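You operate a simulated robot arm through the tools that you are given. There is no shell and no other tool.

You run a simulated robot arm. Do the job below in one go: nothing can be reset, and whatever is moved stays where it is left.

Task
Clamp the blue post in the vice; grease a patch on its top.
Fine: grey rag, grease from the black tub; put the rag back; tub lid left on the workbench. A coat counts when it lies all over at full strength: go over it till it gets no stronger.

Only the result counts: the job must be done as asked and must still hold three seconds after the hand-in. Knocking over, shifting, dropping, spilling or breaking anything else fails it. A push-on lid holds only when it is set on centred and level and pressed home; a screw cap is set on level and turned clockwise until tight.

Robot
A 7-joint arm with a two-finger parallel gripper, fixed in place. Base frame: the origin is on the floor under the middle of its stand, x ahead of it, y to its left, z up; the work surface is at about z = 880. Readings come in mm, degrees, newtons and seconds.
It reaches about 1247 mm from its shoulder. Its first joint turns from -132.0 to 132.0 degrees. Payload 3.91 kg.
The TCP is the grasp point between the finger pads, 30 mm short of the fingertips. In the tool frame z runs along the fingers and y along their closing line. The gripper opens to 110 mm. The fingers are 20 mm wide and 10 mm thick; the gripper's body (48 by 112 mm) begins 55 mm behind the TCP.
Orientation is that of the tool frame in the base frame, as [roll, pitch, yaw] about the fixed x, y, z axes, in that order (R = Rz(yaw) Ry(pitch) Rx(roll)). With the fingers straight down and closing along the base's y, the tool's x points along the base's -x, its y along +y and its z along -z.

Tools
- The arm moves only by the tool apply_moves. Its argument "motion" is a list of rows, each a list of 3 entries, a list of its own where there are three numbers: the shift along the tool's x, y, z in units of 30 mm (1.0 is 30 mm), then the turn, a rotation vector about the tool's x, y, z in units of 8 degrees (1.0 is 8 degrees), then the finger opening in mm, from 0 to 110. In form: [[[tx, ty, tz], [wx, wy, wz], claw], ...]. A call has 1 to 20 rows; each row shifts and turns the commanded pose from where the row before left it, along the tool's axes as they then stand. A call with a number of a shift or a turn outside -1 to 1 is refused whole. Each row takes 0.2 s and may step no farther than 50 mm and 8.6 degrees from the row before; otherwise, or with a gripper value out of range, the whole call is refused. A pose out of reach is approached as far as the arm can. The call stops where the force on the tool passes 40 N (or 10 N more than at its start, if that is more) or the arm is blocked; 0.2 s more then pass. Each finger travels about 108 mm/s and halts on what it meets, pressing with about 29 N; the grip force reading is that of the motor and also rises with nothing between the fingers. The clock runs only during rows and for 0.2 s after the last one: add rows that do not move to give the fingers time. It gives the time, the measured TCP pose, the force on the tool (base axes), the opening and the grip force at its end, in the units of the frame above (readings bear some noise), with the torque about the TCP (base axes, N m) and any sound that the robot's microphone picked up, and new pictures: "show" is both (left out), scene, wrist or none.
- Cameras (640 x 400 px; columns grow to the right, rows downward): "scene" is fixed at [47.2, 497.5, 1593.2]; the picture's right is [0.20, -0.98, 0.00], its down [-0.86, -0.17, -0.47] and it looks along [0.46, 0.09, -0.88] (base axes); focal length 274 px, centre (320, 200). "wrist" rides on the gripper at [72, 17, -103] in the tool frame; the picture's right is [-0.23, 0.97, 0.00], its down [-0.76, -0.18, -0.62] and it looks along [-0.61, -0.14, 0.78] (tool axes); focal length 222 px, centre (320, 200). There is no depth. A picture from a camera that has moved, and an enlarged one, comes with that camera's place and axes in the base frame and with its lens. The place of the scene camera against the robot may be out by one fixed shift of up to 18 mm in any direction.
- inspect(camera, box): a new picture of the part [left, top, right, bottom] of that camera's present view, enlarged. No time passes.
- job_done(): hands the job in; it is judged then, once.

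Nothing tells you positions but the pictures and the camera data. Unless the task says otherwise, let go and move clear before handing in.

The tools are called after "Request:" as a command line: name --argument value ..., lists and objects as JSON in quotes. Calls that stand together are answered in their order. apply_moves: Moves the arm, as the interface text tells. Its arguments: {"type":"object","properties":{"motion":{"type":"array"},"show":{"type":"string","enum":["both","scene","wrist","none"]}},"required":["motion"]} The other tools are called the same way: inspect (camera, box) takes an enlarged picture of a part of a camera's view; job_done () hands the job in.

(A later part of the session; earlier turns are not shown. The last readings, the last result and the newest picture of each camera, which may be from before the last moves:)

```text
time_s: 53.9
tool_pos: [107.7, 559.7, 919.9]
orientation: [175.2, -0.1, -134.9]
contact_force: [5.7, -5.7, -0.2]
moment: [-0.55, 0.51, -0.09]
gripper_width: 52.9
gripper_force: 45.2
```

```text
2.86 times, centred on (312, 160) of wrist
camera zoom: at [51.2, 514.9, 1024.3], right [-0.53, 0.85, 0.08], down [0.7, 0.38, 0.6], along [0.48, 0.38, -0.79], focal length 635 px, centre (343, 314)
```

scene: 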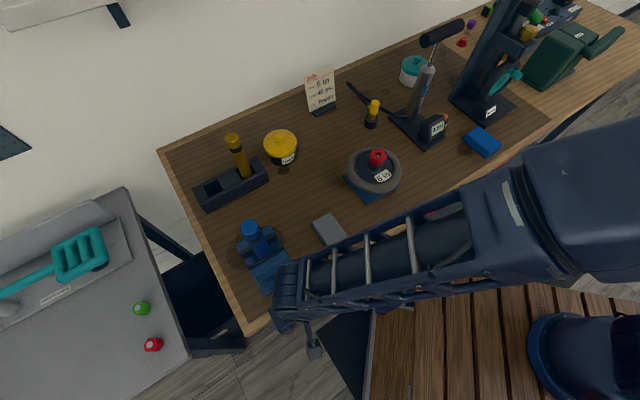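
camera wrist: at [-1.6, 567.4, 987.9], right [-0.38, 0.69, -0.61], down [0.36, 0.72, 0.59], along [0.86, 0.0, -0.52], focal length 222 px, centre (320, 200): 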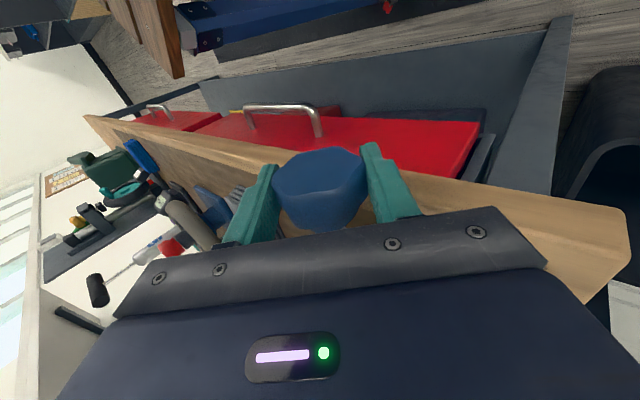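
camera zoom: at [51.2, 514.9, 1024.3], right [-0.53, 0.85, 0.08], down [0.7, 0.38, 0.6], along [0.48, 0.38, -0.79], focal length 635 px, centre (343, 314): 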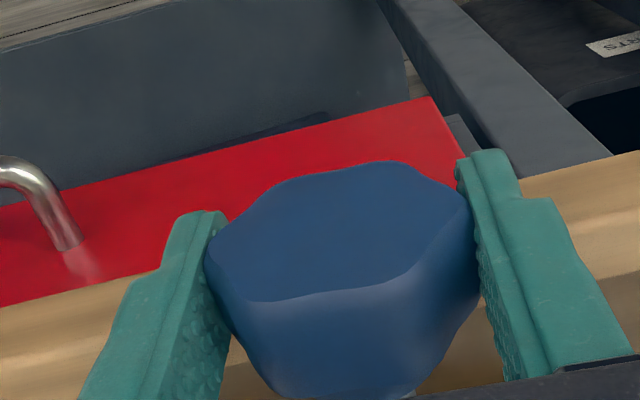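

Request:
apply_moves --motion '[[[0, -0.0149, 0.0005], [-0.5, 0, 0], 35], [[0, -0.0149, 0.0005], [-0.5, 0, 0], 35], [[0, -0.0149, 0.0005], [-0.5, 0, 0], 35], [[0, -0.0149, 0.0005], [-0.5, 0, 0], 35], [[0, -0.0149, 0.0005], [-0.5, 0, 0], 35], [[0, -0.0149, 0.0005], [-0.5, 0, 0], 35], [[0, -0.0149, 0.0005], [-0.5, 0, 0], 35], [[0, -0.0149, 0.0005], [-0.5, 0, 0], 35], [[0, -0.0149, 0.0005], [-0.5, 0, 0], 35], [[0, -0.0149, 0.0005], [-0.5, 0, 0], 35], [[0, -0.0149, 0.0005], [-0.5, 0, 0], 35], [[0, 0, 0], [0, 0, 0], 35]]' --show "wrist"

Request:
inspect --camera "scene" --box '[220, 210, 316, 270]'

Request:
inspect --camera "wrist" --box '[200, 90, 424, 230]'

```text
time_s: 56.5
tool_pos: [111.0, 557.4, 917.7]
orientation: [131.1, -0.2, -135.1]
contact_force: [14.5, 7.9, -5.7]
moment: [-0.22, 0.16, 0.39]
gripper_width: 53.1
gripper_force: 45.2
camera wrist: at [106.7, 459.0, 998.6], right [-0.29, 0.61, 0.73], down [0.95, 0.12, 0.27], along [0.08, 0.78, -0.62], focal length 222 px, centre (320, 200)
```

wrist: 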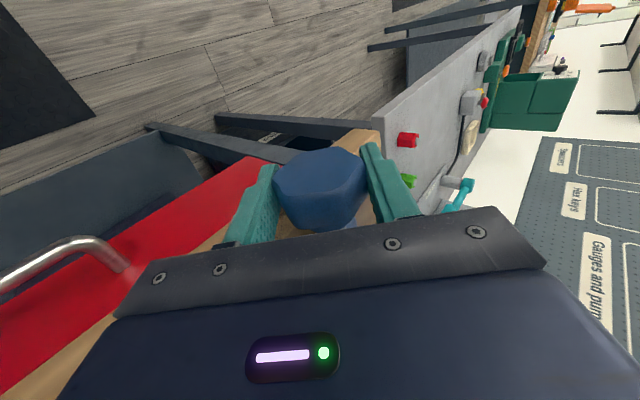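

```text
6.67 times, centred on (268, 240) of scene
camera zoom: at [47.2, 497.5, 1593.2], right [0.2, -0.98, 0.0], down [-0.86, -0.17, -0.47], along [0.46, 0.09, -0.88], focal length 1826 px, centre (667, -67)
```

zoom: 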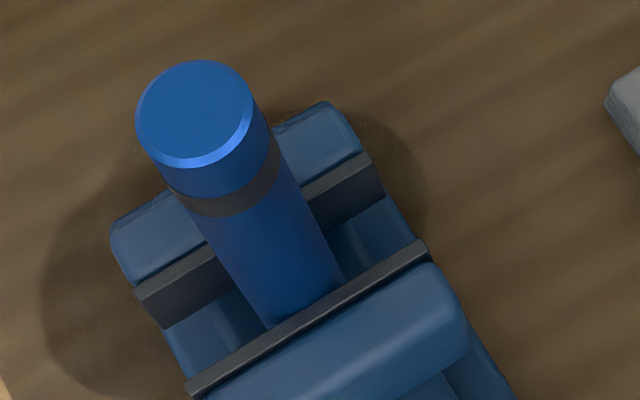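

```text
2.86 times, centred on (312, 160) of wrist
camera zoom: at [106.7, 459.0, 998.6], right [-0.29, 0.61, 0.73], down [0.95, 0.12, 0.27], along [0.08, 0.78, -0.62], focal length 635 px, centre (343, 314)
```

zoom: 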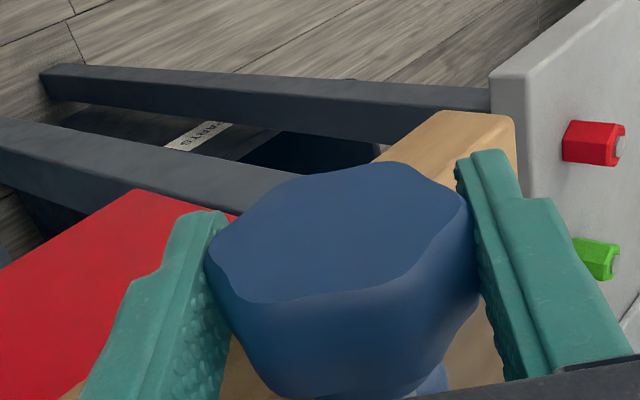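

The jaw now touches the post and has nudged it slightly, but the torque is still low. I'll ratchet back and do another stroke.

Request:
apply_moves --motion '[[[0, 0, 0], [0, 0, 0], 60], [[0, 0, 0], [0, 0, 0], 76], [[0, 0, 0], [0, 0, 0], 76], [[0, 0.0297, 0.002], [1, 0, 0], 76], [[0, 0.0297, 0.002], [1, 0, 0], 76], [[0, 0.0297, 0.002], [1, 0, 0], 76], [[0, 0.0297, 0.002], [1, 0, 0], 76], [[0, 0.0297, 0.002], [1, 0, 0], 76], [[0, 0.0297, 0.002], [1, 0, 0], 76], [[0, 0.0297, 0.002], [1, 0, 0], 76], [[0, 0.0297, 0.002], [1, 0, 0], 76], [[0, 0.0297, 0.002], [1, 0, 0], 76], [[0, 0.0297, 0.002], [1, 0, 0], 76], [[0, 0.0297, 0.002], [1, 0, 0], 76], [[0, 0, 0], [0, 0, 0], 60], [[0, 0, 0], [0, 0, 0], 50], [[0, 0, 0], [0, 0, 0], 35], [[0, 0, 0], [0, 0, 0], 35]]' --show "wrist"

Request:
inspect --camera "wrist" --box '[200, 90, 424, 230]'

```text
time_s: 60.3
tool_pos: [104.8, 563.3, 919.5]
orientation: [-140.9, 0.0, -135.0]
contact_force: [4.1, -4.7, 7.6]
moment: [0.2, -0.32, -0.13]
gripper_width: 53.0
gripper_force: 45.0
camera wrist: at [-2.3, 567.6, 988.6], right [-0.37, 0.69, -0.61], down [0.36, 0.72, 0.59], along [0.86, 0.0, -0.52], focal length 222 px, centre (320, 200)
```

wrist: 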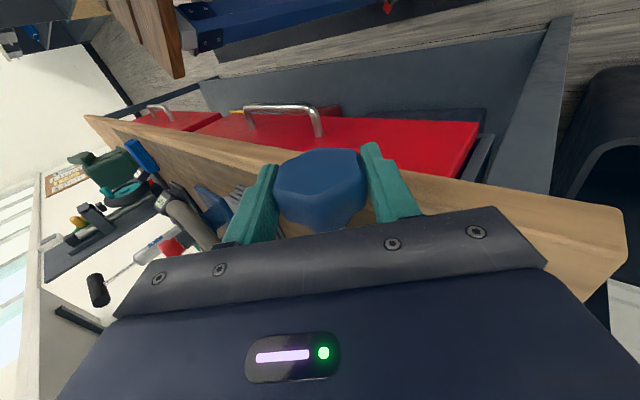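

```text
2.86 times, centred on (312, 160) of wrist
camera zoom: at [-2.3, 567.6, 988.6], right [-0.37, 0.69, -0.61], down [0.36, 0.72, 0.59], along [0.86, 0.0, -0.52], focal length 635 px, centre (343, 314)
```

zoom: 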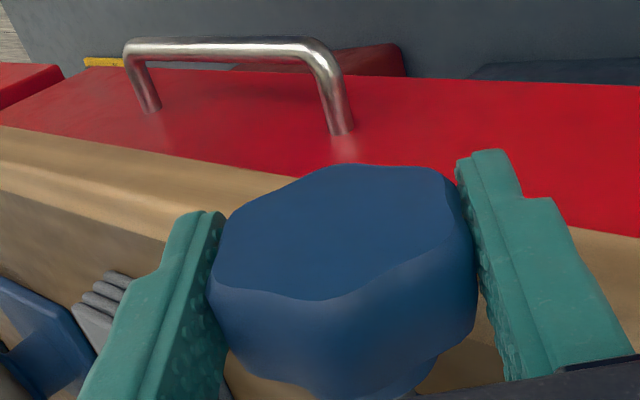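

Request:
apply_moves --motion '[[[0, -0.0149, 0.0005], [-0.5, 0, 0], 35], [[0, -0.0149, 0.0005], [-0.5, 0, 0], 35], [[0, -0.0149, 0.0005], [-0.5, 0, 0], 35], [[0, -0.0149, 0.0005], [-0.5, 0, 0], 35], [[0, -0.0149, 0.0005], [-0.5, 0, 0], 35]]' --show "wrist"

Request:
inspect --camera "wrist" --box '[200, 90, 424, 230]'

Request:
inspect --camera "scene" --box '[220, 210, 316, 270]'

```text
time_s: 61.5
tool_pos: [106.8, 561.0, 920.1]
orientation: [-160.9, -0.2, -135.0]
contact_force: [7.3, -12.8, 15.3]
moment: [-0.23, -0.08, -0.38]
gripper_width: 53.3
gripper_force: 45.0
camera wrist: at [19.5, 546.0, 1012.3], right [-0.49, 0.81, -0.32], down [0.51, 0.56, 0.65], along [0.7, 0.15, -0.69], focal length 222 px, centre (320, 200)
```

wrist: 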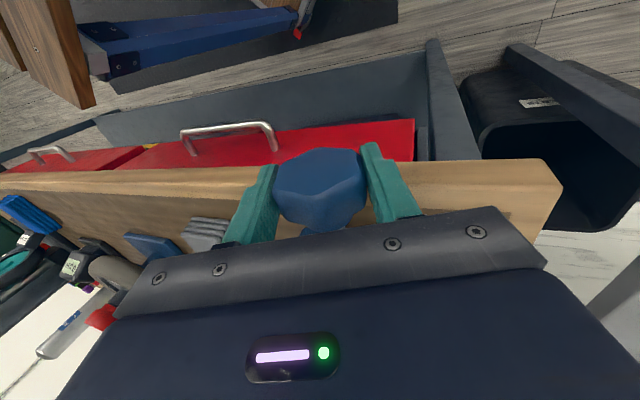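

```text
2.86 times, centred on (312, 160) of wrist
camera zoom: at [19.5, 546.0, 1012.3], right [-0.49, 0.81, -0.32], down [0.51, 0.56, 0.65], along [0.7, 0.15, -0.69], focal length 635 px, centre (343, 314)
```

zoom: 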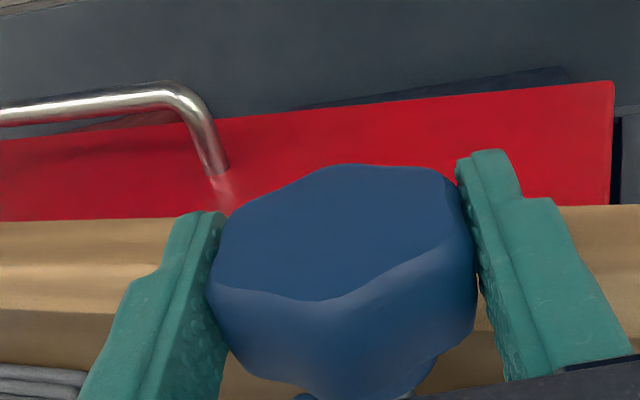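

```text
6.67 times, centred on (268, 240) of scene
camera zoom: at [47.2, 497.5, 1593.2], right [0.2, -0.98, 0.0], down [-0.86, -0.17, -0.47], along [0.46, 0.09, -0.88], focal length 1826 px, centre (667, -67)
```

zoom: 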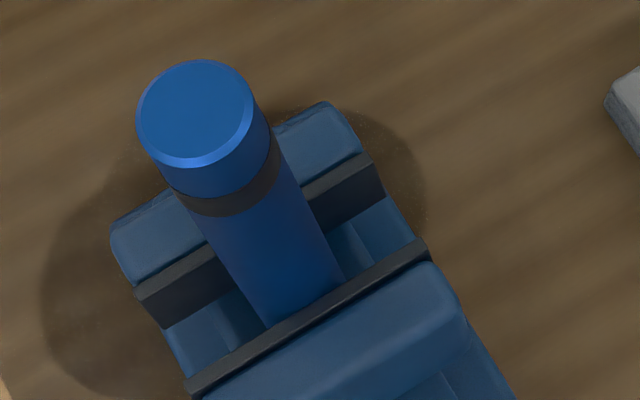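

Request:
apply_moves --motion '[[[0, -0.0149, 0.0005], [-0.5, 0, 0], 35], [[0, -0.0149, 0.0005], [-0.5, 0, 0], 35], [[0, -0.0149, 0.0005], [-0.5, 0, 0], 35], [[0, -0.0149, 0.0005], [-0.5, 0, 0], 35], [[0, -0.0149, 0.0005], [-0.5, 0, 0], 35], [[0, -0.0149, 0.0005], [-0.5, 0, 0], 35]]' --show "wrist"

Request:
inspect --camera "wrist" --box '[200, 90, 424, 230]'

Request:
inspect --camera "scene" --box '[220, 210, 316, 270]'

```text
time_s: 62.9
tool_pos: [108.6, 559.6, 920.1]
orientation: [175.1, -0.2, -134.9]
contact_force: [29.0, -27.3, -1.6]
moment: [-0.45, -0.13, -0.06]
gripper_width: 52.9
gripper_force: 44.7
camera wrist: at [51.0, 514.9, 1024.4], right [-0.53, 0.85, 0.08], down [0.7, 0.38, 0.6], along [0.48, 0.37, -0.79], focal length 222 px, centre (320, 200)
```

wrist: 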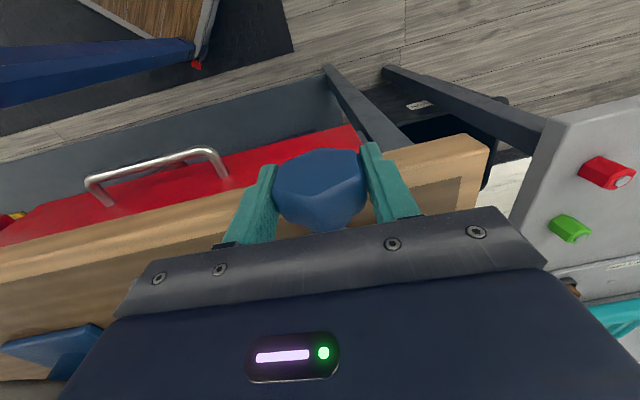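

```text
2.86 times, centred on (312, 160) of wrist
camera zoom: at [51.0, 514.9, 1024.4], right [-0.53, 0.85, 0.08], down [0.7, 0.38, 0.6], along [0.48, 0.37, -0.79], focal length 635 px, centre (343, 314)
```

zoom: 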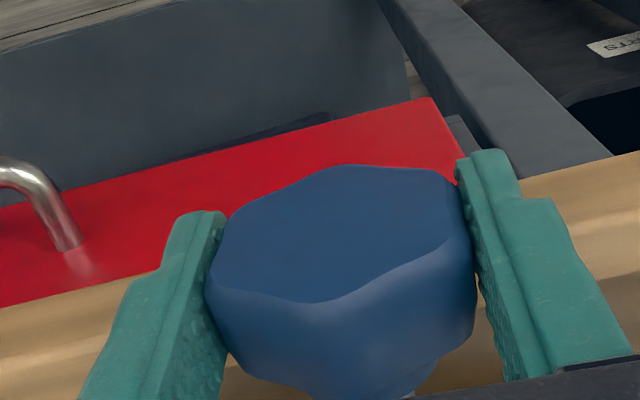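

```text
6.67 times, centred on (268, 240) of scene
camera zoom: at [47.2, 497.5, 1593.2], right [0.2, -0.98, 0.0], down [-0.86, -0.17, -0.47], along [0.46, 0.09, -0.88], focal length 1826 px, centre (667, -67)
```

zoom: 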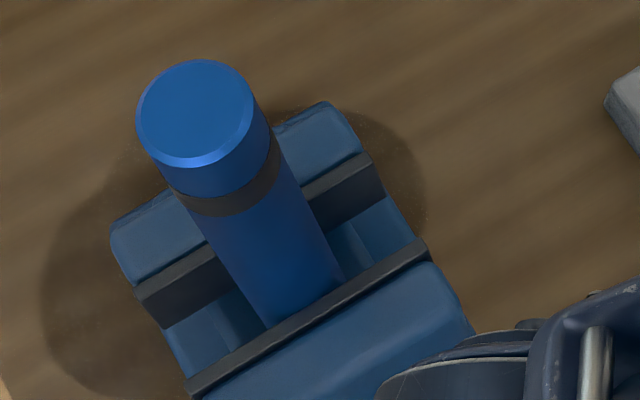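

The jaw has moved about 9.6 mm, so it should be against the post. I'll relieve the side load and keep turning while watching the torque.

Request:
apply_moves --motion '[[[0, -0.06, 0], [0, 0, 0], 30], [[0, 0, 0], [0, 0, 0], 30]]' --show "none"

```text
time_s: 63.5
tool_pos: [108.8, 559.7, 921.0]
orientation: [175.0, -0.1, -134.9]
contact_force: [16.3, -8.1, -7.1]
moment: [-0.4, 0.04, -0.66]
gripper_width: 52.9
gripper_force: 45.1
```

Request:
apply_moves --motion '[[[0, -0.04, 0], [-0.4, 0, 0], 30], [[0, -0.015, 0.0005], [-0.4, 0, 0], 30], [[0, -0.015, 0.0005], [-0.4, 0, 0], 30], [[0, 0, 0], [0, 0, 0], 30]]' --show "wrist"

Request:
inspect --camera "wrist" --box '[200, 90, 424, 230]'

Request:
inspect --camera "scene" --box '[220, 210, 316, 270]'

```text
time_s: 64.5
tool_pos: [108.1, 558.5, 920.6]
orientation: [165.4, 0.0, -134.9]
contact_force: [-6.1, 16.0, -13.0]
moment: [-0.73, 0.56, -0.23]
gripper_width: 52.8
gripper_force: 44.8
camera wrist: at [64.3, 501.4, 1024.1], right [-0.51, 0.83, 0.24], down [0.77, 0.31, 0.56], along [0.39, 0.47, -0.79], focal length 222 px, centre (320, 200)
```

wrist: 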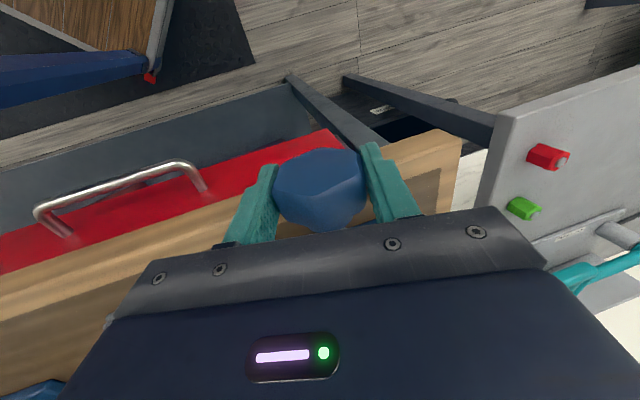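

```text
2.86 times, centred on (312, 160) of wrist
camera zoom: at [64.3, 501.4, 1024.1], right [-0.51, 0.83, 0.24], down [0.77, 0.31, 0.56], along [0.39, 0.47, -0.79], focal length 635 px, centre (343, 314)
```

zoom: 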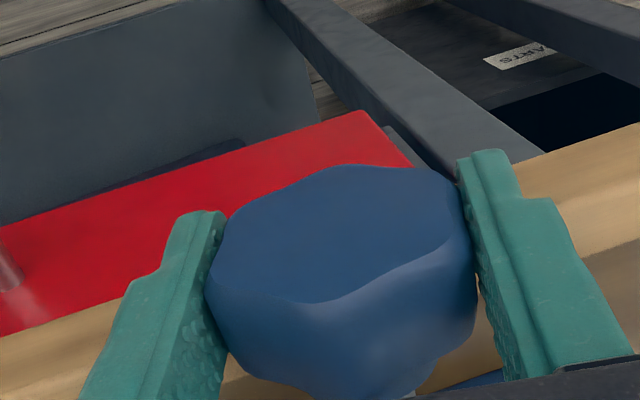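

```text
6.67 times, centred on (268, 240) of scene
camera zoom: at [47.2, 497.5, 1593.2], right [0.2, -0.98, 0.0], down [-0.86, -0.17, -0.47], along [0.46, 0.09, -0.88], focal length 1826 px, centre (667, -67)
```

zoom: 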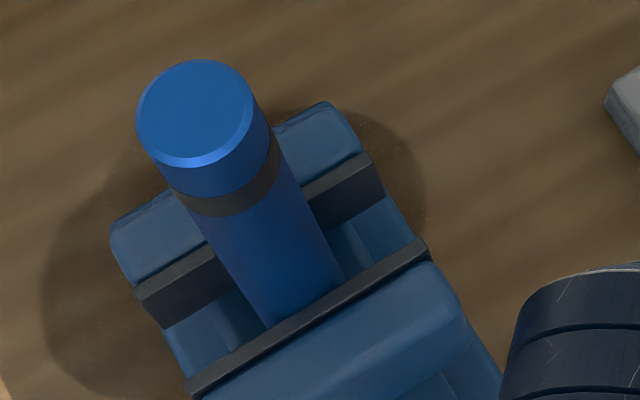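

Request:
apply_moves --motion '[[[0, 0.0, 0.0], [-0.5, 0, 0], 30], [[0, -0.005, 0.0005], [-0.5, 0, 0], 30], [[0, -0.01, 0.0005], [-0.5, 0, 0], 30], [[0, -0.015, 0.0005], [-0.5, 0, 0], 30], [[0, -0.015, 0.0005], [-0.5, 0, 0], 30], [[0, 0, 0], [0, 0, 0], 30]]' --show "wrist"

Request:
inspect --camera "wrist" --box '[200, 90, 424, 230]'

Request:
inspect --camera "scene" --box '[220, 210, 316, 270]'

```text
time_s: 65.9
tool_pos: [110.9, 558.5, 919.1]
orientation: [145.6, -0.1, -134.9]
contact_force: [-8.0, 30.3, 4.5]
moment: [-0.4, 0.28, -0.04]
gripper_width: 52.8
gripper_force: 45.0
camera wrist: at [90.4, 475.1, 1013.9], right [-0.41, 0.73, 0.55], down [0.89, 0.19, 0.41], along [0.2, 0.66, -0.73], focal length 222 px, centre (320, 200)
```

wrist: 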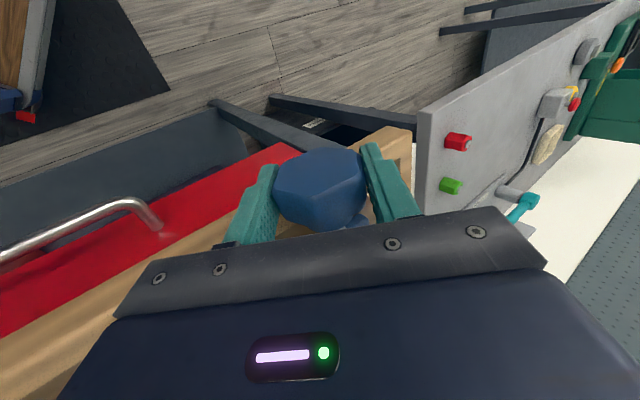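

```text
2.86 times, centred on (312, 160) of wrist
camera zoom: at [90.4, 475.1, 1013.9], right [-0.41, 0.73, 0.55], down [0.89, 0.19, 0.41], along [0.2, 0.66, -0.73], focal length 635 px, centre (343, 314)
```

zoom: 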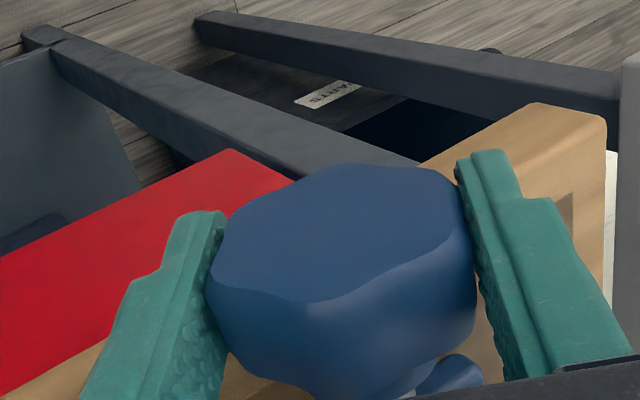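

```text
6.67 times, centred on (268, 240) of scene
camera zoom: at [47.2, 497.5, 1593.2], right [0.2, -0.98, 0.0], down [-0.86, -0.17, -0.47], along [0.46, 0.09, -0.88], focal length 1826 px, centre (667, -67)
```

zoom: 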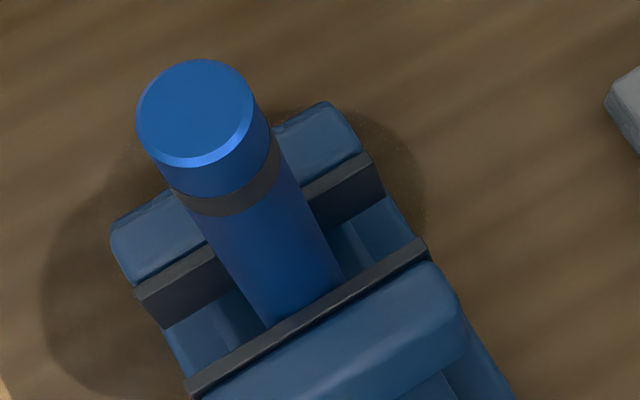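

Request:
inspect --camera "scene" --box '[230, 230, 294, 270]'

```text
10.00 times, centred on (262, 250) of scene
camera zoom: at [47.2, 497.5, 1593.2], right [0.2, -0.98, 0.0], down [-0.86, -0.17, -0.47], along [0.46, 0.09, -0.88], focal length 2738 px, centre (900, -300)
```

zoom: 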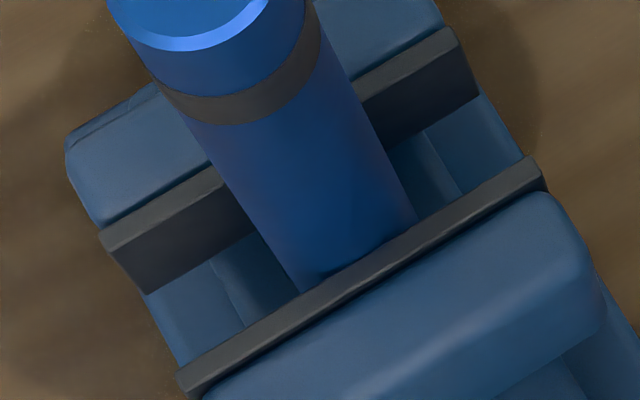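

Request:
apply_moves --motion '[[[0, 0.05, 0], [0, 0, 0], 30], [[0, -0.012, 0.0005], [-0.5, 0, 0], 30], [[0, -0.012, 0.0005], [-0.5, 0, 0], 30], [[0, -0.012, 0.0005], [-0.5, 0, 0], 30], [[0, -0.012, 0.0005], [-0.5, 0, 0], 30], [[0, 0, 0], [0, 0, 0], 30]]' --show "wrist"

Request:
inspect --camera "wrist" --box '[200, 90, 424, 230]'

Request:
inspect --camera "scene" --box '[230, 230, 294, 270]'

```text
time_s: 67.3
tool_pos: [111.1, 555.9, 918.6]
orientation: [129.5, -0.3, -134.9]
contact_force: [5.9, 8.9, -15.4]
moment: [-0.38, -0.07, 0.42]
gripper_width: 52.4
gripper_force: 44.5
camera wrist: at [108.6, 457.0, 997.2], right [-0.28, 0.6, 0.75], down [0.96, 0.12, 0.26], along [0.06, 0.79, -0.61], focal length 222 px, centre (320, 200)
```

wrist: 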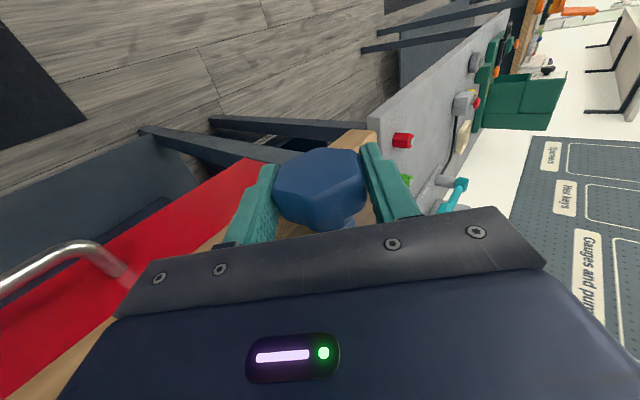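

```text
2.86 times, centred on (312, 160) of wrist
camera zoom: at [108.6, 457.0, 997.2], right [-0.28, 0.6, 0.75], down [0.96, 0.12, 0.26], along [0.06, 0.79, -0.61], focal length 635 px, centre (343, 314)
```

zoom: 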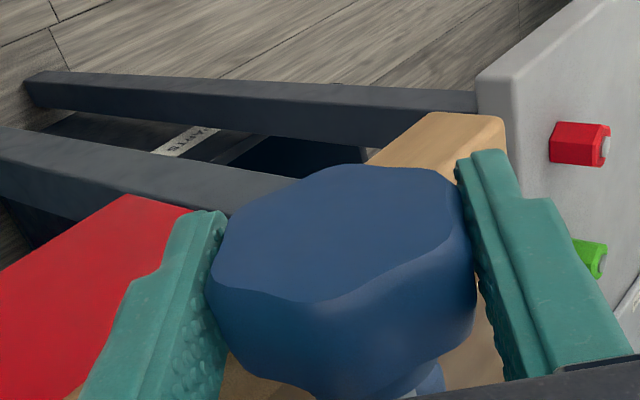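

```text
10.00 times, centred on (262, 250) of scene
camera zoom: at [47.2, 497.5, 1593.2], right [0.2, -0.98, 0.0], down [-0.86, -0.17, -0.47], along [0.46, 0.09, -0.88], focal length 2738 px, centre (900, -300)
```

zoom: 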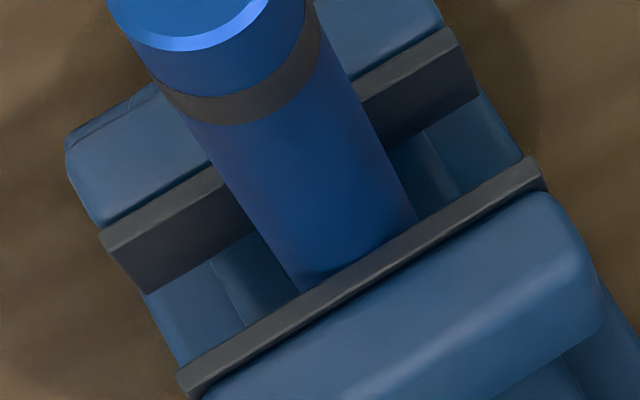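

The jaw is firmly against the post and no longer advances. One more ratchet stroke should tell me if it's tight.

Request:
apply_moves --motion '[[[0, 0, 0], [0, 0, 0], 60], [[0, 0, 0], [0, 0, 0], 76], [[0, 0, 0], [0, 0, 0], 76], [[0, 0.0297, 0.002], [1, 0, 0], 76], [[0, 0.0297, 0.002], [1, 0, 0], 76], [[0, 0.0297, 0.002], [1, 0, 0], 76], [[0, 0.0297, 0.002], [1, 0, 0], 76], [[0, 0.0297, 0.002], [1, 0, 0], 76], [[0, 0.0297, 0.002], [1, 0, 0], 76], [[0, 0.0297, 0.002], [1, 0, 0], 76], [[0, 0.0297, 0.002], [1, 0, 0], 76], [[0, 0.0297, 0.002], [1, 0, 0], 76], [[0, 0.0297, 0.002], [1, 0, 0], 76], [[0, 0.0297, 0.002], [1, 0, 0], 76], [[0, 0, 0], [0, 0, 0], 76]]' --show "wrist"

Request:
inspect --camera "wrist" --box '[200, 90, 424, 230]'

```text
time_s: 70.5
tool_pos: [104.1, 564.1, 918.8]
orientation: [-142.4, -0.2, -134.9]
contact_force: [-0.4, -0.1, 1.5]
moment: [0.0, 0.0, 0.01]
gripper_width: 76.0
gripper_force: 0.0
camera wrist: at [-1.0, 566.7, 991.0], right [-0.39, 0.71, -0.59], down [0.37, 0.71, 0.6], along [0.85, 0.01, -0.53], focal length 222 px, centre (320, 200)
```

wrist: 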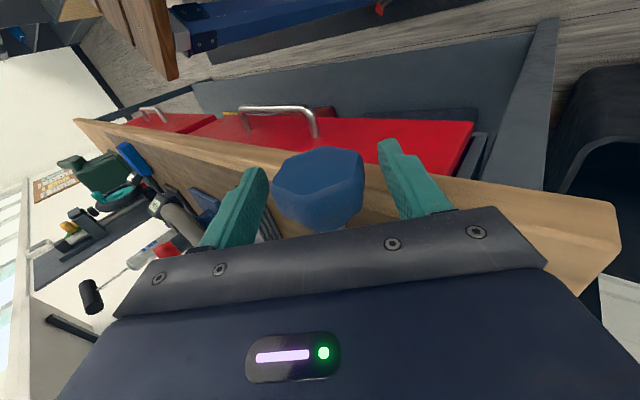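

```text
2.86 times, centred on (312, 160) of wrist
camera zoom: at [-1.0, 566.7, 991.0], right [-0.39, 0.71, -0.59], down [0.37, 0.71, 0.6], along [0.85, 0.01, -0.53], focal length 635 px, centre (343, 314)
```

zoom: 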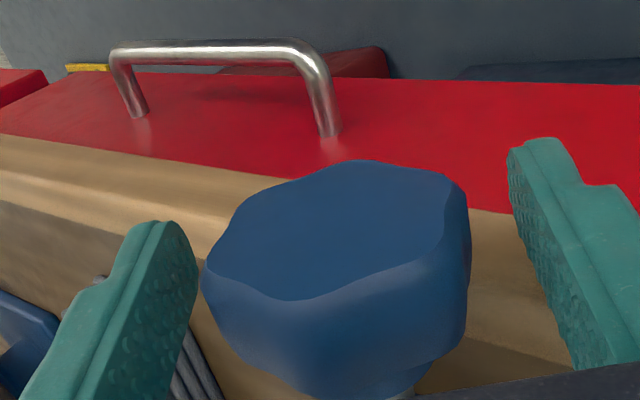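

Request:
apply_moves --motion '[[[0, 0, 0], [0, 0, 0], 60], [[0, 0, 0], [0, 0, 0], 45], [[0, 0, 0], [0, 0, 0], 20], [[0, 0, 0], [0, 0, 0], 20], [[0, -0.0149, 0.0005], [-0.5, 0, 0], 20], [[0, -0.0149, 0.0005], [-0.5, 0, 0], 20], [[0, -0.0149, 0.0005], [-0.5, 0, 0], 20], [[0, -0.0149, 0.0005], [-0.5, 0, 0], 20], [[0, -0.0149, 0.0005], [-0.5, 0, 0], 20]]' --show "wrist"

Request:
inspect --camera "wrist" --box '[200, 90, 424, 230]'

```text
time_s: 72.5
tool_pos: [107.3, 562.3, 922.2]
orientation: [-162.6, -0.2, -135.0]
contact_force: [14.3, -6.6, 20.5]
moment: [0.06, -0.48, -0.35]
gripper_width: 53.2
gripper_force: 45.2
camera wrist: at [21.5, 544.3, 1014.1], right [-0.5, 0.82, -0.29], down [0.53, 0.55, 0.65], along [0.69, 0.17, -0.7], focal length 222 px, centre (320, 200)
```

wrist: 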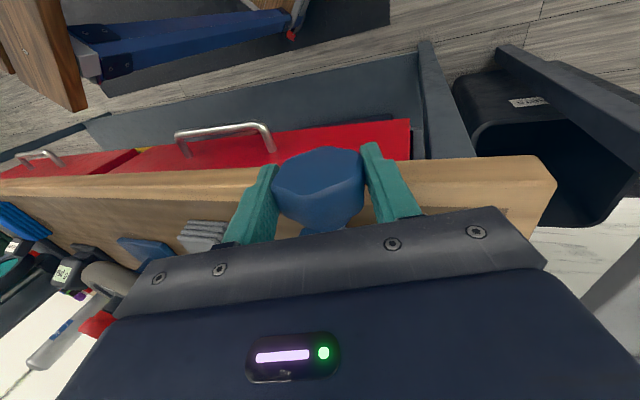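

```text
2.86 times, centred on (312, 160) of wrist
camera zoom: at [21.5, 544.3, 1014.1], right [-0.5, 0.82, -0.29], down [0.53, 0.55, 0.65], along [0.69, 0.17, -0.7], focal length 635 px, centre (343, 314)
```

zoom: 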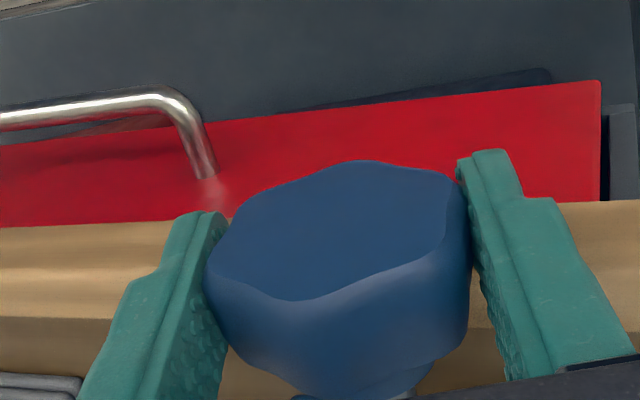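

Request:
apply_moves --motion '[[[0, -0.0149, 0.0005], [-0.5, 0, 0], 20], [[0, -0.0149, 0.0005], [-0.5, 0, 0], 20], [[0, -0.0149, 0.0005], [-0.5, 0, 0], 20], [[0, -0.0149, 0.0005], [-0.5, 0, 0], 20], [[0, -0.0149, 0.0005], [-0.5, 0, 0], 20]]' --show "wrist"

Request:
inspect --camera "wrist" --box '[200, 90, 424, 230]'

Request:
inspect --camera "scene" --box '[230, 230, 294, 270]'

```text
time_s: 73.7
tool_pos: [107.0, 561.4, 920.5]
orientation: [177.5, 0.0, -135.0]
contact_force: [22.1, -14.3, 22.7]
moment: [-0.1, -0.37, -0.74]
gripper_width: 53.7
gripper_force: 45.1
camera wrist: at [47.9, 517.9, 1024.6], right [-0.53, 0.85, 0.04], down [0.68, 0.39, 0.61], along [0.5, 0.35, -0.79], focal length 222 px, centre (320, 200)
```

wrist: 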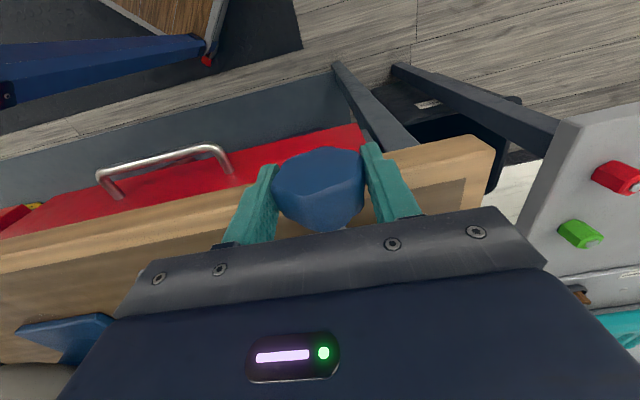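

```text
2.86 times, centred on (312, 160) of wrist
camera zoom: at [47.9, 517.9, 1024.6], right [-0.53, 0.85, 0.04], down [0.68, 0.39, 0.61], along [0.5, 0.35, -0.79], focal length 635 px, centre (343, 314)
```

zoom: 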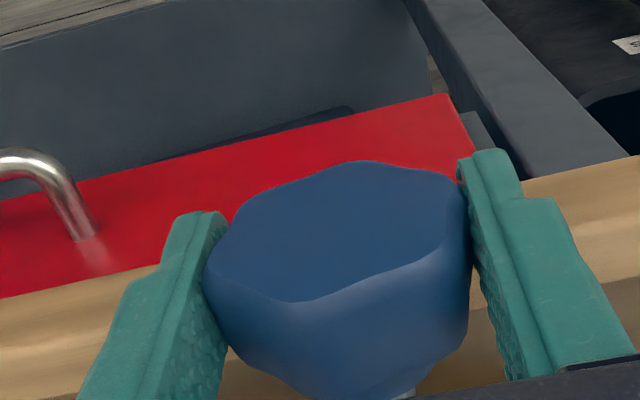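

```text
10.00 times, centred on (262, 250) of scene
camera zoom: at [47.2, 497.5, 1593.2], right [0.2, -0.98, 0.0], down [-0.86, -0.17, -0.47], along [0.46, 0.09, -0.88], focal length 2738 px, centre (900, -300)
```

zoom: 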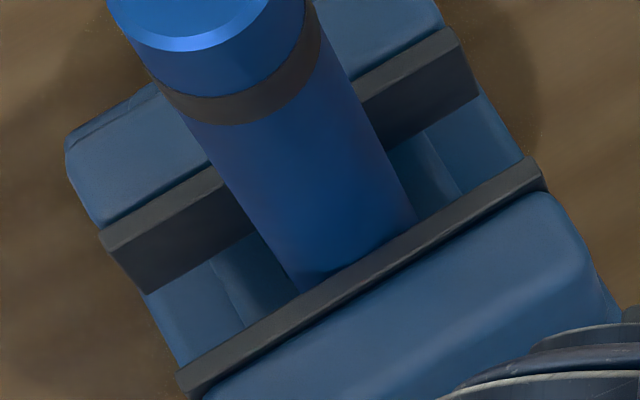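

Request:
inspect --camera "wrist" --box '[264, 140, 376, 210]'

```text
5.71 times, centred on (320, 175) of wrist
camera zoom: at [47.9, 517.9, 1024.6], right [-0.53, 0.85, 0.04], down [0.68, 0.39, 0.61], along [0.5, 0.35, -0.79], focal length 1269 px, centre (320, 343)
```

zoom: 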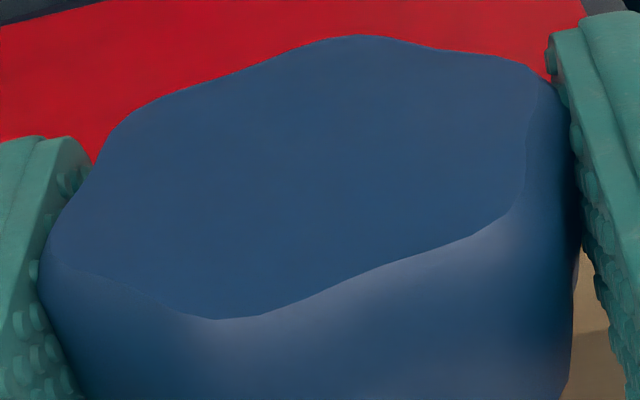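

Request:
apply_moves --motion '[[[0, -0.04, -0.03], [0, 0, 0], 20], [[0, -0.0149, 0.0005], [-0.5, 0, 0], 20], [[0, -0.0149, 0.0005], [-0.5, 0, 0], 20], [[0, -0.0149, 0.0005], [-0.5, 0, 0], 20], [[0, -0.0149, 0.0005], [-0.5, 0, 0], 20], [[0, 0, 0], [0, 0, 0], 20]]' --show "none"

Request:
inspect --camera "wrist" --box '[264, 140, 376, 210]'

```text
time_s: 75.1
tool_pos: [109.3, 558.2, 921.1]
orientation: [161.5, -0.3, -134.9]
contact_force: [12.4, 3.4, -10.6]
moment: [-0.4, 0.02, -0.37]
gripper_width: 53.3
gripper_force: 44.8
```

```text
5.71 times, centred on (320, 175) of wrist
camera zoom: at [69.8, 495.9, 1024.2], right [-0.49, 0.81, 0.31], down [0.8, 0.28, 0.53], along [0.35, 0.51, -0.79], focal length 1269 px, centre (320, 343)
```

zoom: 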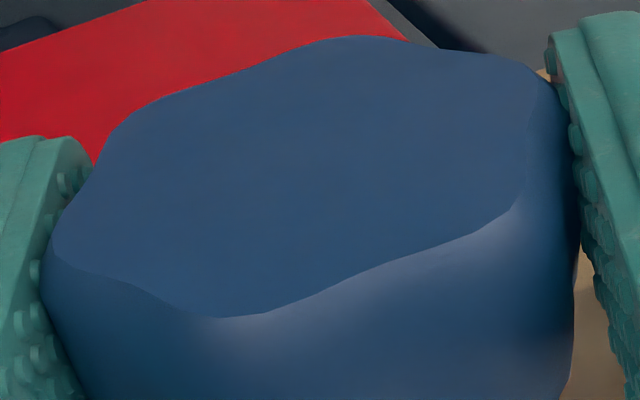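

Request:
apply_moves --motion '[[[0, -0.0149, 0.0005], [-0.5, 0, 0], 20], [[0, -0.0149, 0.0005], [-0.5, 0, 0], 20], [[0, -0.0149, 0.0005], [-0.5, 0, 0], 20], [[0, -0.0149, 0.0005], [-0.5, 0, 0], 20], [[0, -0.0149, 0.0005], [-0.5, 0, 0], 20], [[0, -0.0149, 0.0005], [-0.5, 0, 0], 20], [[0, -0.0149, 0.0005], [-0.5, 0, 0], 20], [[0, 0, 0], [0, 0, 0], 20]]' --show "none"

Request:
inspect --camera "wrist" --box '[264, 140, 376, 210]'

Request:
inspect --camera "scene" --box '[230, 230, 294, 270]'

```text
time_s: 76.8
tool_pos: [110.6, 557.0, 918.1]
orientation: [133.7, -0.2, -135.0]
contact_force: [9.9, -6.5, 4.7]
moment: [-0.07, -0.38, 0.87]
gripper_width: 53.4
gripper_force: 45.1
stopped in row 8: the force on the tool passed its limit at 43 N (the readings are from after the stop); the commanded pose is now the measured one
```

```text
5.71 times, centred on (320, 175) of wrist
camera zoom: at [105.0, 461.0, 1002.8], right [-0.31, 0.64, 0.7], down [0.95, 0.13, 0.3], along [0.1, 0.76, -0.64], focal length 1269 px, centre (320, 343)
```

zoom: 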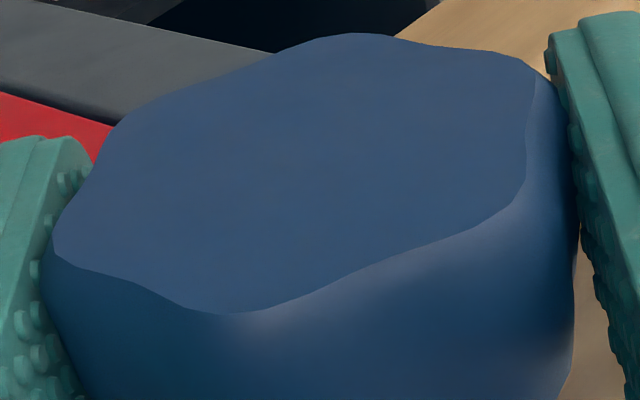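

```text
10.00 times, centred on (262, 250) of scene
camera zoom: at [47.2, 497.5, 1593.2], right [0.2, -0.98, 0.0], down [-0.86, -0.17, -0.47], along [0.46, 0.09, -0.88], focal length 2738 px, centre (900, -300)
```

zoom: 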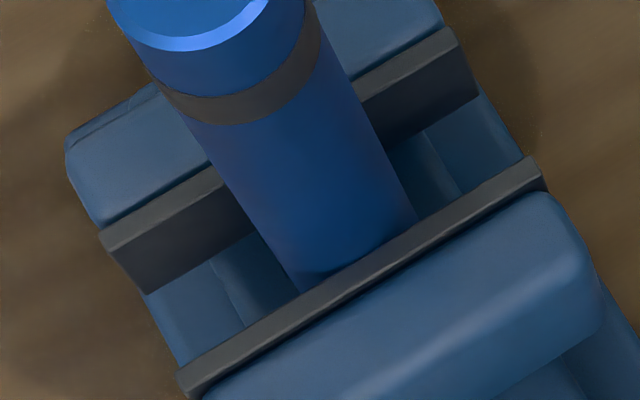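

The knob now turns against a steady 0.3 Nm while the jaw stays put, so the vice looks clamped. I'll release the knob, straighten the hand and rise.

Request:
apply_moves --motion '[[[0, 0, 0], [0, 0, 0], 60], [[0, 0, 0], [0, 0, 0], 78], [[0, 0, 0], [0, 0, 0], 78], [[0, 0.0297, 0.002], [1, 0, 0], 78], [[0, 0.0297, 0.002], [1, 0, 0], 78], [[0, 0.0297, 0.002], [1, 0, 0], 78], [[0, 0.0297, 0.002], [1, 0, 0], 78], [[0, 0.0297, 0.002], [1, 0, 0], 78], [[0, 0.0297, 0.002], [0.79, 0, 0], 78], [[0, 0, -0.7], [0, 0, 0], 78], [[0, 0, -1], [0, 0, 0], 78], [[0, 0, -1], [0, 0, 0], 78], [[0, 0, -1], [0, 0, 0], 78], [[0, 0, -1], [0, 0, 0], 78], [[0, 0, -1], [0, 0, 0], 78], [[0, 0, -1], [0, 0, 0], 78], [[0, 0, 0], [0, 0, 0], 78]]'

Request:
inspect --camera "wrist" --box '[220, 90, 412, 210]'

```text
time_s: 80.4
tool_pos: [108.8, 562.0, 1121.9]
orientation: [179.9, -0.4, -135.0]
contact_force: [0.7, -0.2, 0.7]
moment: [0.0, 0.0, 0.01]
gripper_width: 78.0
gripper_force: 0.1
camera wrist: at [45.5, 522.3, 1226.5], right [-0.53, 0.85, 0.0], down [0.67, 0.41, 0.62], along [0.53, 0.33, -0.79], focal length 222 px, centre (320, 200)
```

scene: 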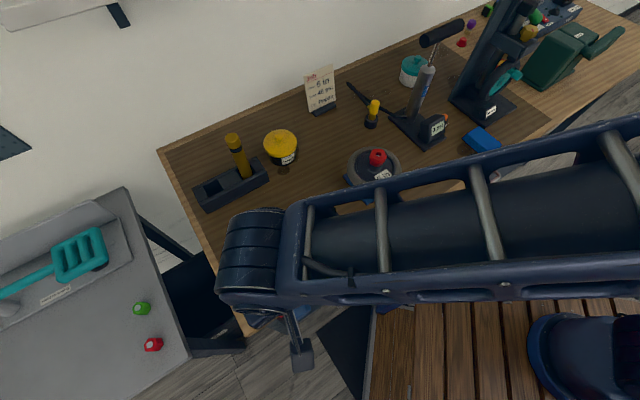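
wrist: 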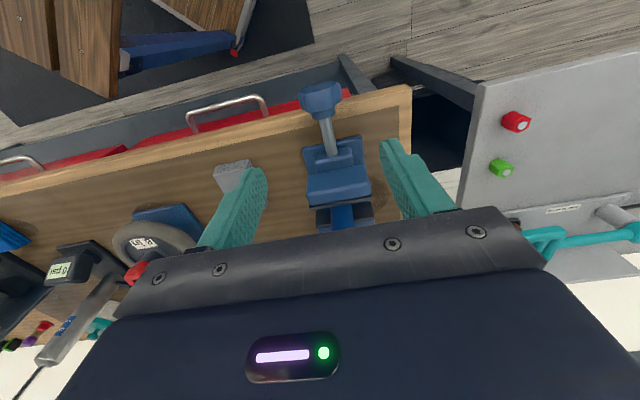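

```text
3.33 times, centred on (316, 150) of wrist
camera zoom: at [45.5, 522.3, 1226.5], right [-0.53, 0.85, 0.0], down [0.67, 0.41, 0.62], along [0.53, 0.33, -0.79], focal length 740 px, centre (333, 367)
```

zoom: 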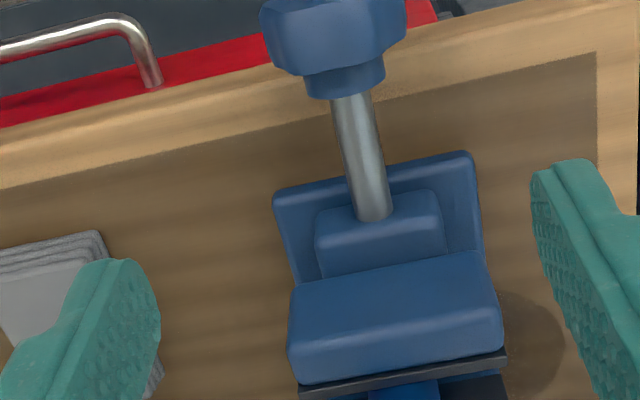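

Now I'll check that the post really is held. I'll go above it, grip the top, and try a very small lift.

Request:
apply_moves --motion '[[[0, 0, -1], [0, 0, 0], 78], [[0, 0, -1], [0, 0, 0], 78], [[0, 0, -1], [0, 0, 0], 78], [[-0.6, 0, -0.5], [0, 0, 0], 78], [[-0.9, 0, 0], [0, 0, 0], 78], [[-0.9, 0, 0], [0, 0, 0], 78], [[-0.9, 0, 0], [0, 0, 0], 78], [[-0.9, 0, 0], [0, 0, 0], 78], [[-0.7, 0, 0], [0, 0, 0], 78], [[0, 0, 0], [0, 0, 0], 78]]'

Request:
inspect --camera "wrist" --box '[240, 90, 400, 190]'

```text
time_s: 82.6
tool_pos: [213.7, 666.2, 1226.0]
orientation: [179.9, -0.3, -134.9]
contact_force: [-0.7, 1.0, 0.1]
moment: [-0.01, -0.02, -0.03]
gripper_width: 78.0
gripper_force: 0.1
camera wrist: at [150.4, 626.5, 1329.5], right [-0.53, 0.85, 0.0], down [0.67, 0.41, 0.62], along [0.53, 0.33, -0.79], focal length 222 px, centre (320, 200)
```

scene: 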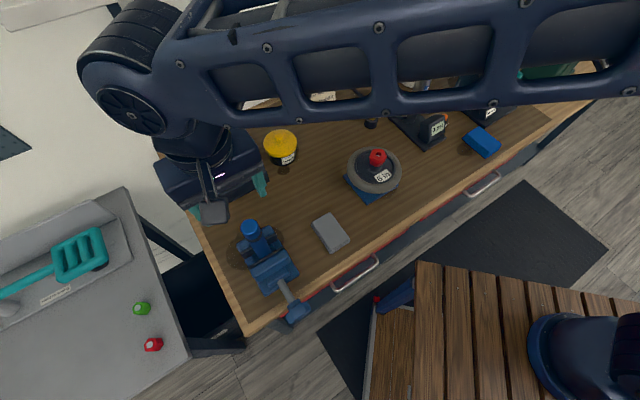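
wrist: 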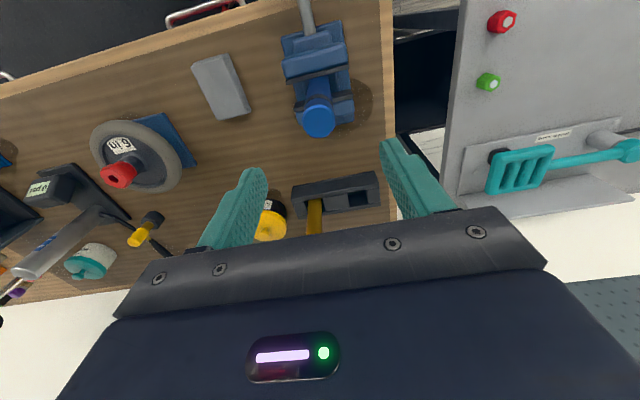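

```text
4.00 times, centred on (320, 140) of wrist
camera zoom: at [150.4, 626.5, 1329.5], right [-0.53, 0.85, 0.0], down [0.67, 0.41, 0.62], along [0.53, 0.33, -0.79], focal length 888 px, centre (320, 440)
```

zoom: 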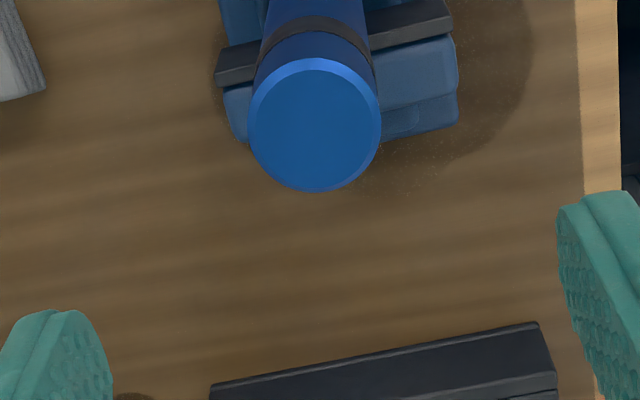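

Request:
apply_moves --motion '[[[0.094, -0.038, 0.7], [0, 0, 0], 78], [[0, 0, 0.9], [0, 0, 0], 78], [[0, 0, 0.9], [0, 0, 0], 78], [[0, 0, 0.9], [0, 0, 0], 70], [[0, 0, 0.8], [0, 0, 0], 60], [[0, 0, 0.3], [0, 0, 0], 50], [[0, 0, 0], [0, 0, 0], 40], [[0, 0, 0], [0, 0, 0], 25], [[0, 0, 0], [0, 0, 0], 25], [[0, 0, 0], [0, 0, 0], 25]]' --show "wrist"

```text
time_s: 84.8
tool_pos: [210.9, 661.5, 1091.4]
orientation: [179.9, -0.2, -135.0]
contact_force: [3.5, -3.2, -0.2]
moment: [-0.29, -0.69, -0.04]
gripper_width: 31.5
gripper_force: 29.0
camera wrist: at [147.5, 622.5, 1195.0], right [-0.53, 0.85, 0.0], down [0.67, 0.41, 0.62], along [0.53, 0.33, -0.79], focal length 222 px, centre (320, 200)
```

wrist: 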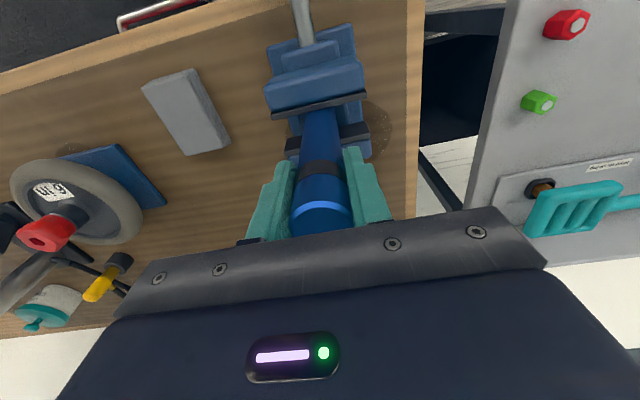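

Gripped with small side forces. Now a tiny 1.5 mm lift, just to read the reaction.

Request:
apply_moves --motion '[[[0, 0, -0.05], [0, 0, 0], 25], [[0, 0, 0], [0, 0, 0], 25]]' --show "none"

```text
time_s: 85.4
tool_pos: [210.1, 661.7, 1092.1]
orientation: [179.8, -0.3, -135.0]
contact_force: [3.9, -0.4, -9.6]
moment: [-0.14, -0.23, -0.03]
gripper_width: 31.7
gripper_force: 28.5
```

Request:
apply_moves --motion '[[[0, 0, -0.05], [0, 0, 0], 25], [[0, 0, 0], [0, 0, 0], 25]]' --show "none"

```text
time_s: 86.0
tool_pos: [210.3, 660.8, 1093.7]
orientation: [179.9, -0.3, -134.9]
contact_force: [-1.1, -1.5, -14.1]
moment: [-0.42, 0.39, -0.06]
gripper_width: 31.5
gripper_force: 29.0
```

Request:
apply_moves --motion '[[[0, 0, -0.05], [0, 0, 0], 25], [[0, 0, 0], [0, 0, 0], 25], [[0, 0, 0], [0, 0, 0], 25]]' --show "wrist"

Request:
inspect --camera "wrist" --box '[240, 80, 400, 180]'

Request:
inspect --camera "wrist" --box '[240, 140, 400, 240]'

```text
time_s: 86.8
tool_pos: [210.9, 661.9, 1095.6]
orientation: [179.9, -0.2, -135.0]
contact_force: [-6.9, -5.2, -15.8]
moment: [-0.27, 0.34, 0.03]
gripper_width: 31.6
gripper_force: 28.5
camera wrist: at [147.8, 622.9, 1199.3], right [-0.53, 0.85, 0.0], down [0.67, 0.41, 0.62], along [0.53, 0.33, -0.79], focal length 222 px, centre (320, 200)
```

wrist: 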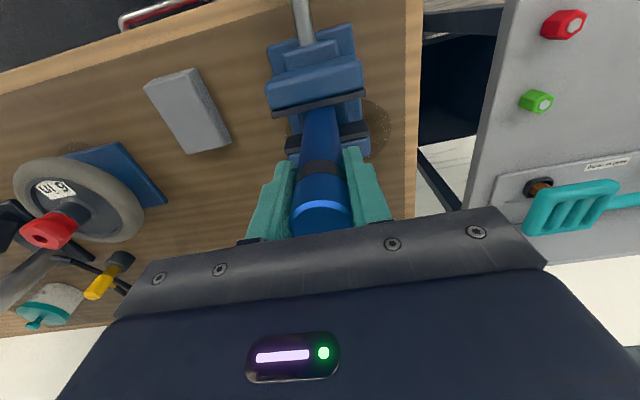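

```text
4.00 times, centred on (320, 130) of wrist
camera zoom: at [147.8, 622.9, 1199.3], right [-0.53, 0.85, 0.0], down [0.67, 0.41, 0.62], along [0.53, 0.33, -0.79], focal length 888 px, centre (320, 480)
```

zoom: 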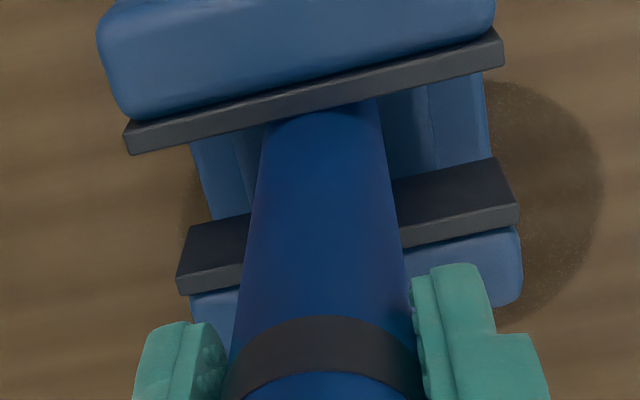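

```text
4.00 times, centred on (320, 190) of wrist
camera zoom: at [147.8, 622.9, 1199.3], right [-0.53, 0.85, 0.0], down [0.67, 0.41, 0.62], along [0.53, 0.33, -0.79], focal length 888 px, centre (320, 240)
```

zoom: 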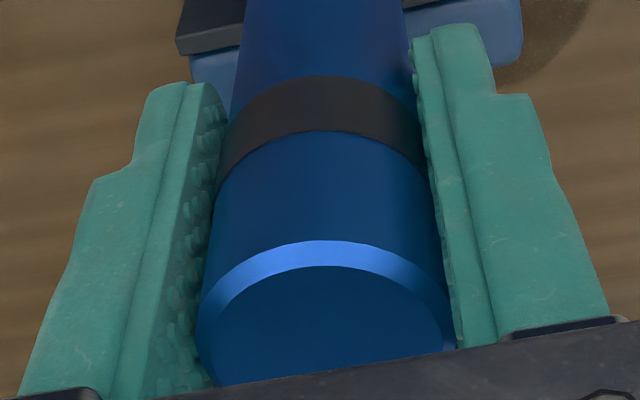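

The post slid up a few millimetres at about 15 N, so the clamp is still weak. I'll push it back down onto the bed and then tighten further.

Request:
apply_moves --motion '[[[0, 0, 0.05], [0, 0, 0], 25], [[0, 0, 0.05], [0, 0, 0], 25], [[0, 0, 0.05], [0, 0, 0], 25], [[0, 0, 0], [0, 0, 0], 25]]' --show "none"

```text
time_s: 87.8
tool_pos: [210.4, 661.4, 1091.9]
orientation: [179.8, -0.2, -135.0]
contact_force: [-3.6, -0.7, 8.0]
moment: [0.33, 0.09, -0.03]
gripper_width: 31.8
gripper_force: 29.5
```

Request:
apply_moves --motion '[[[0, 0, 0.05], [0, 0, 0], 25], [[0, 0, 0.05], [0, 0, 0], 25], [[0, 0, 0], [0, 0, 0], 25]]' --show "none"

```text
time_s: 88.6
tool_pos: [210.9, 661.2, 1090.3]
orientation: [179.8, -0.2, -135.0]
contact_force: [-2.8, 6.9, 19.2]
moment: [0.49, 0.33, 0.0]
gripper_width: 31.6
gripper_force: 29.2
```

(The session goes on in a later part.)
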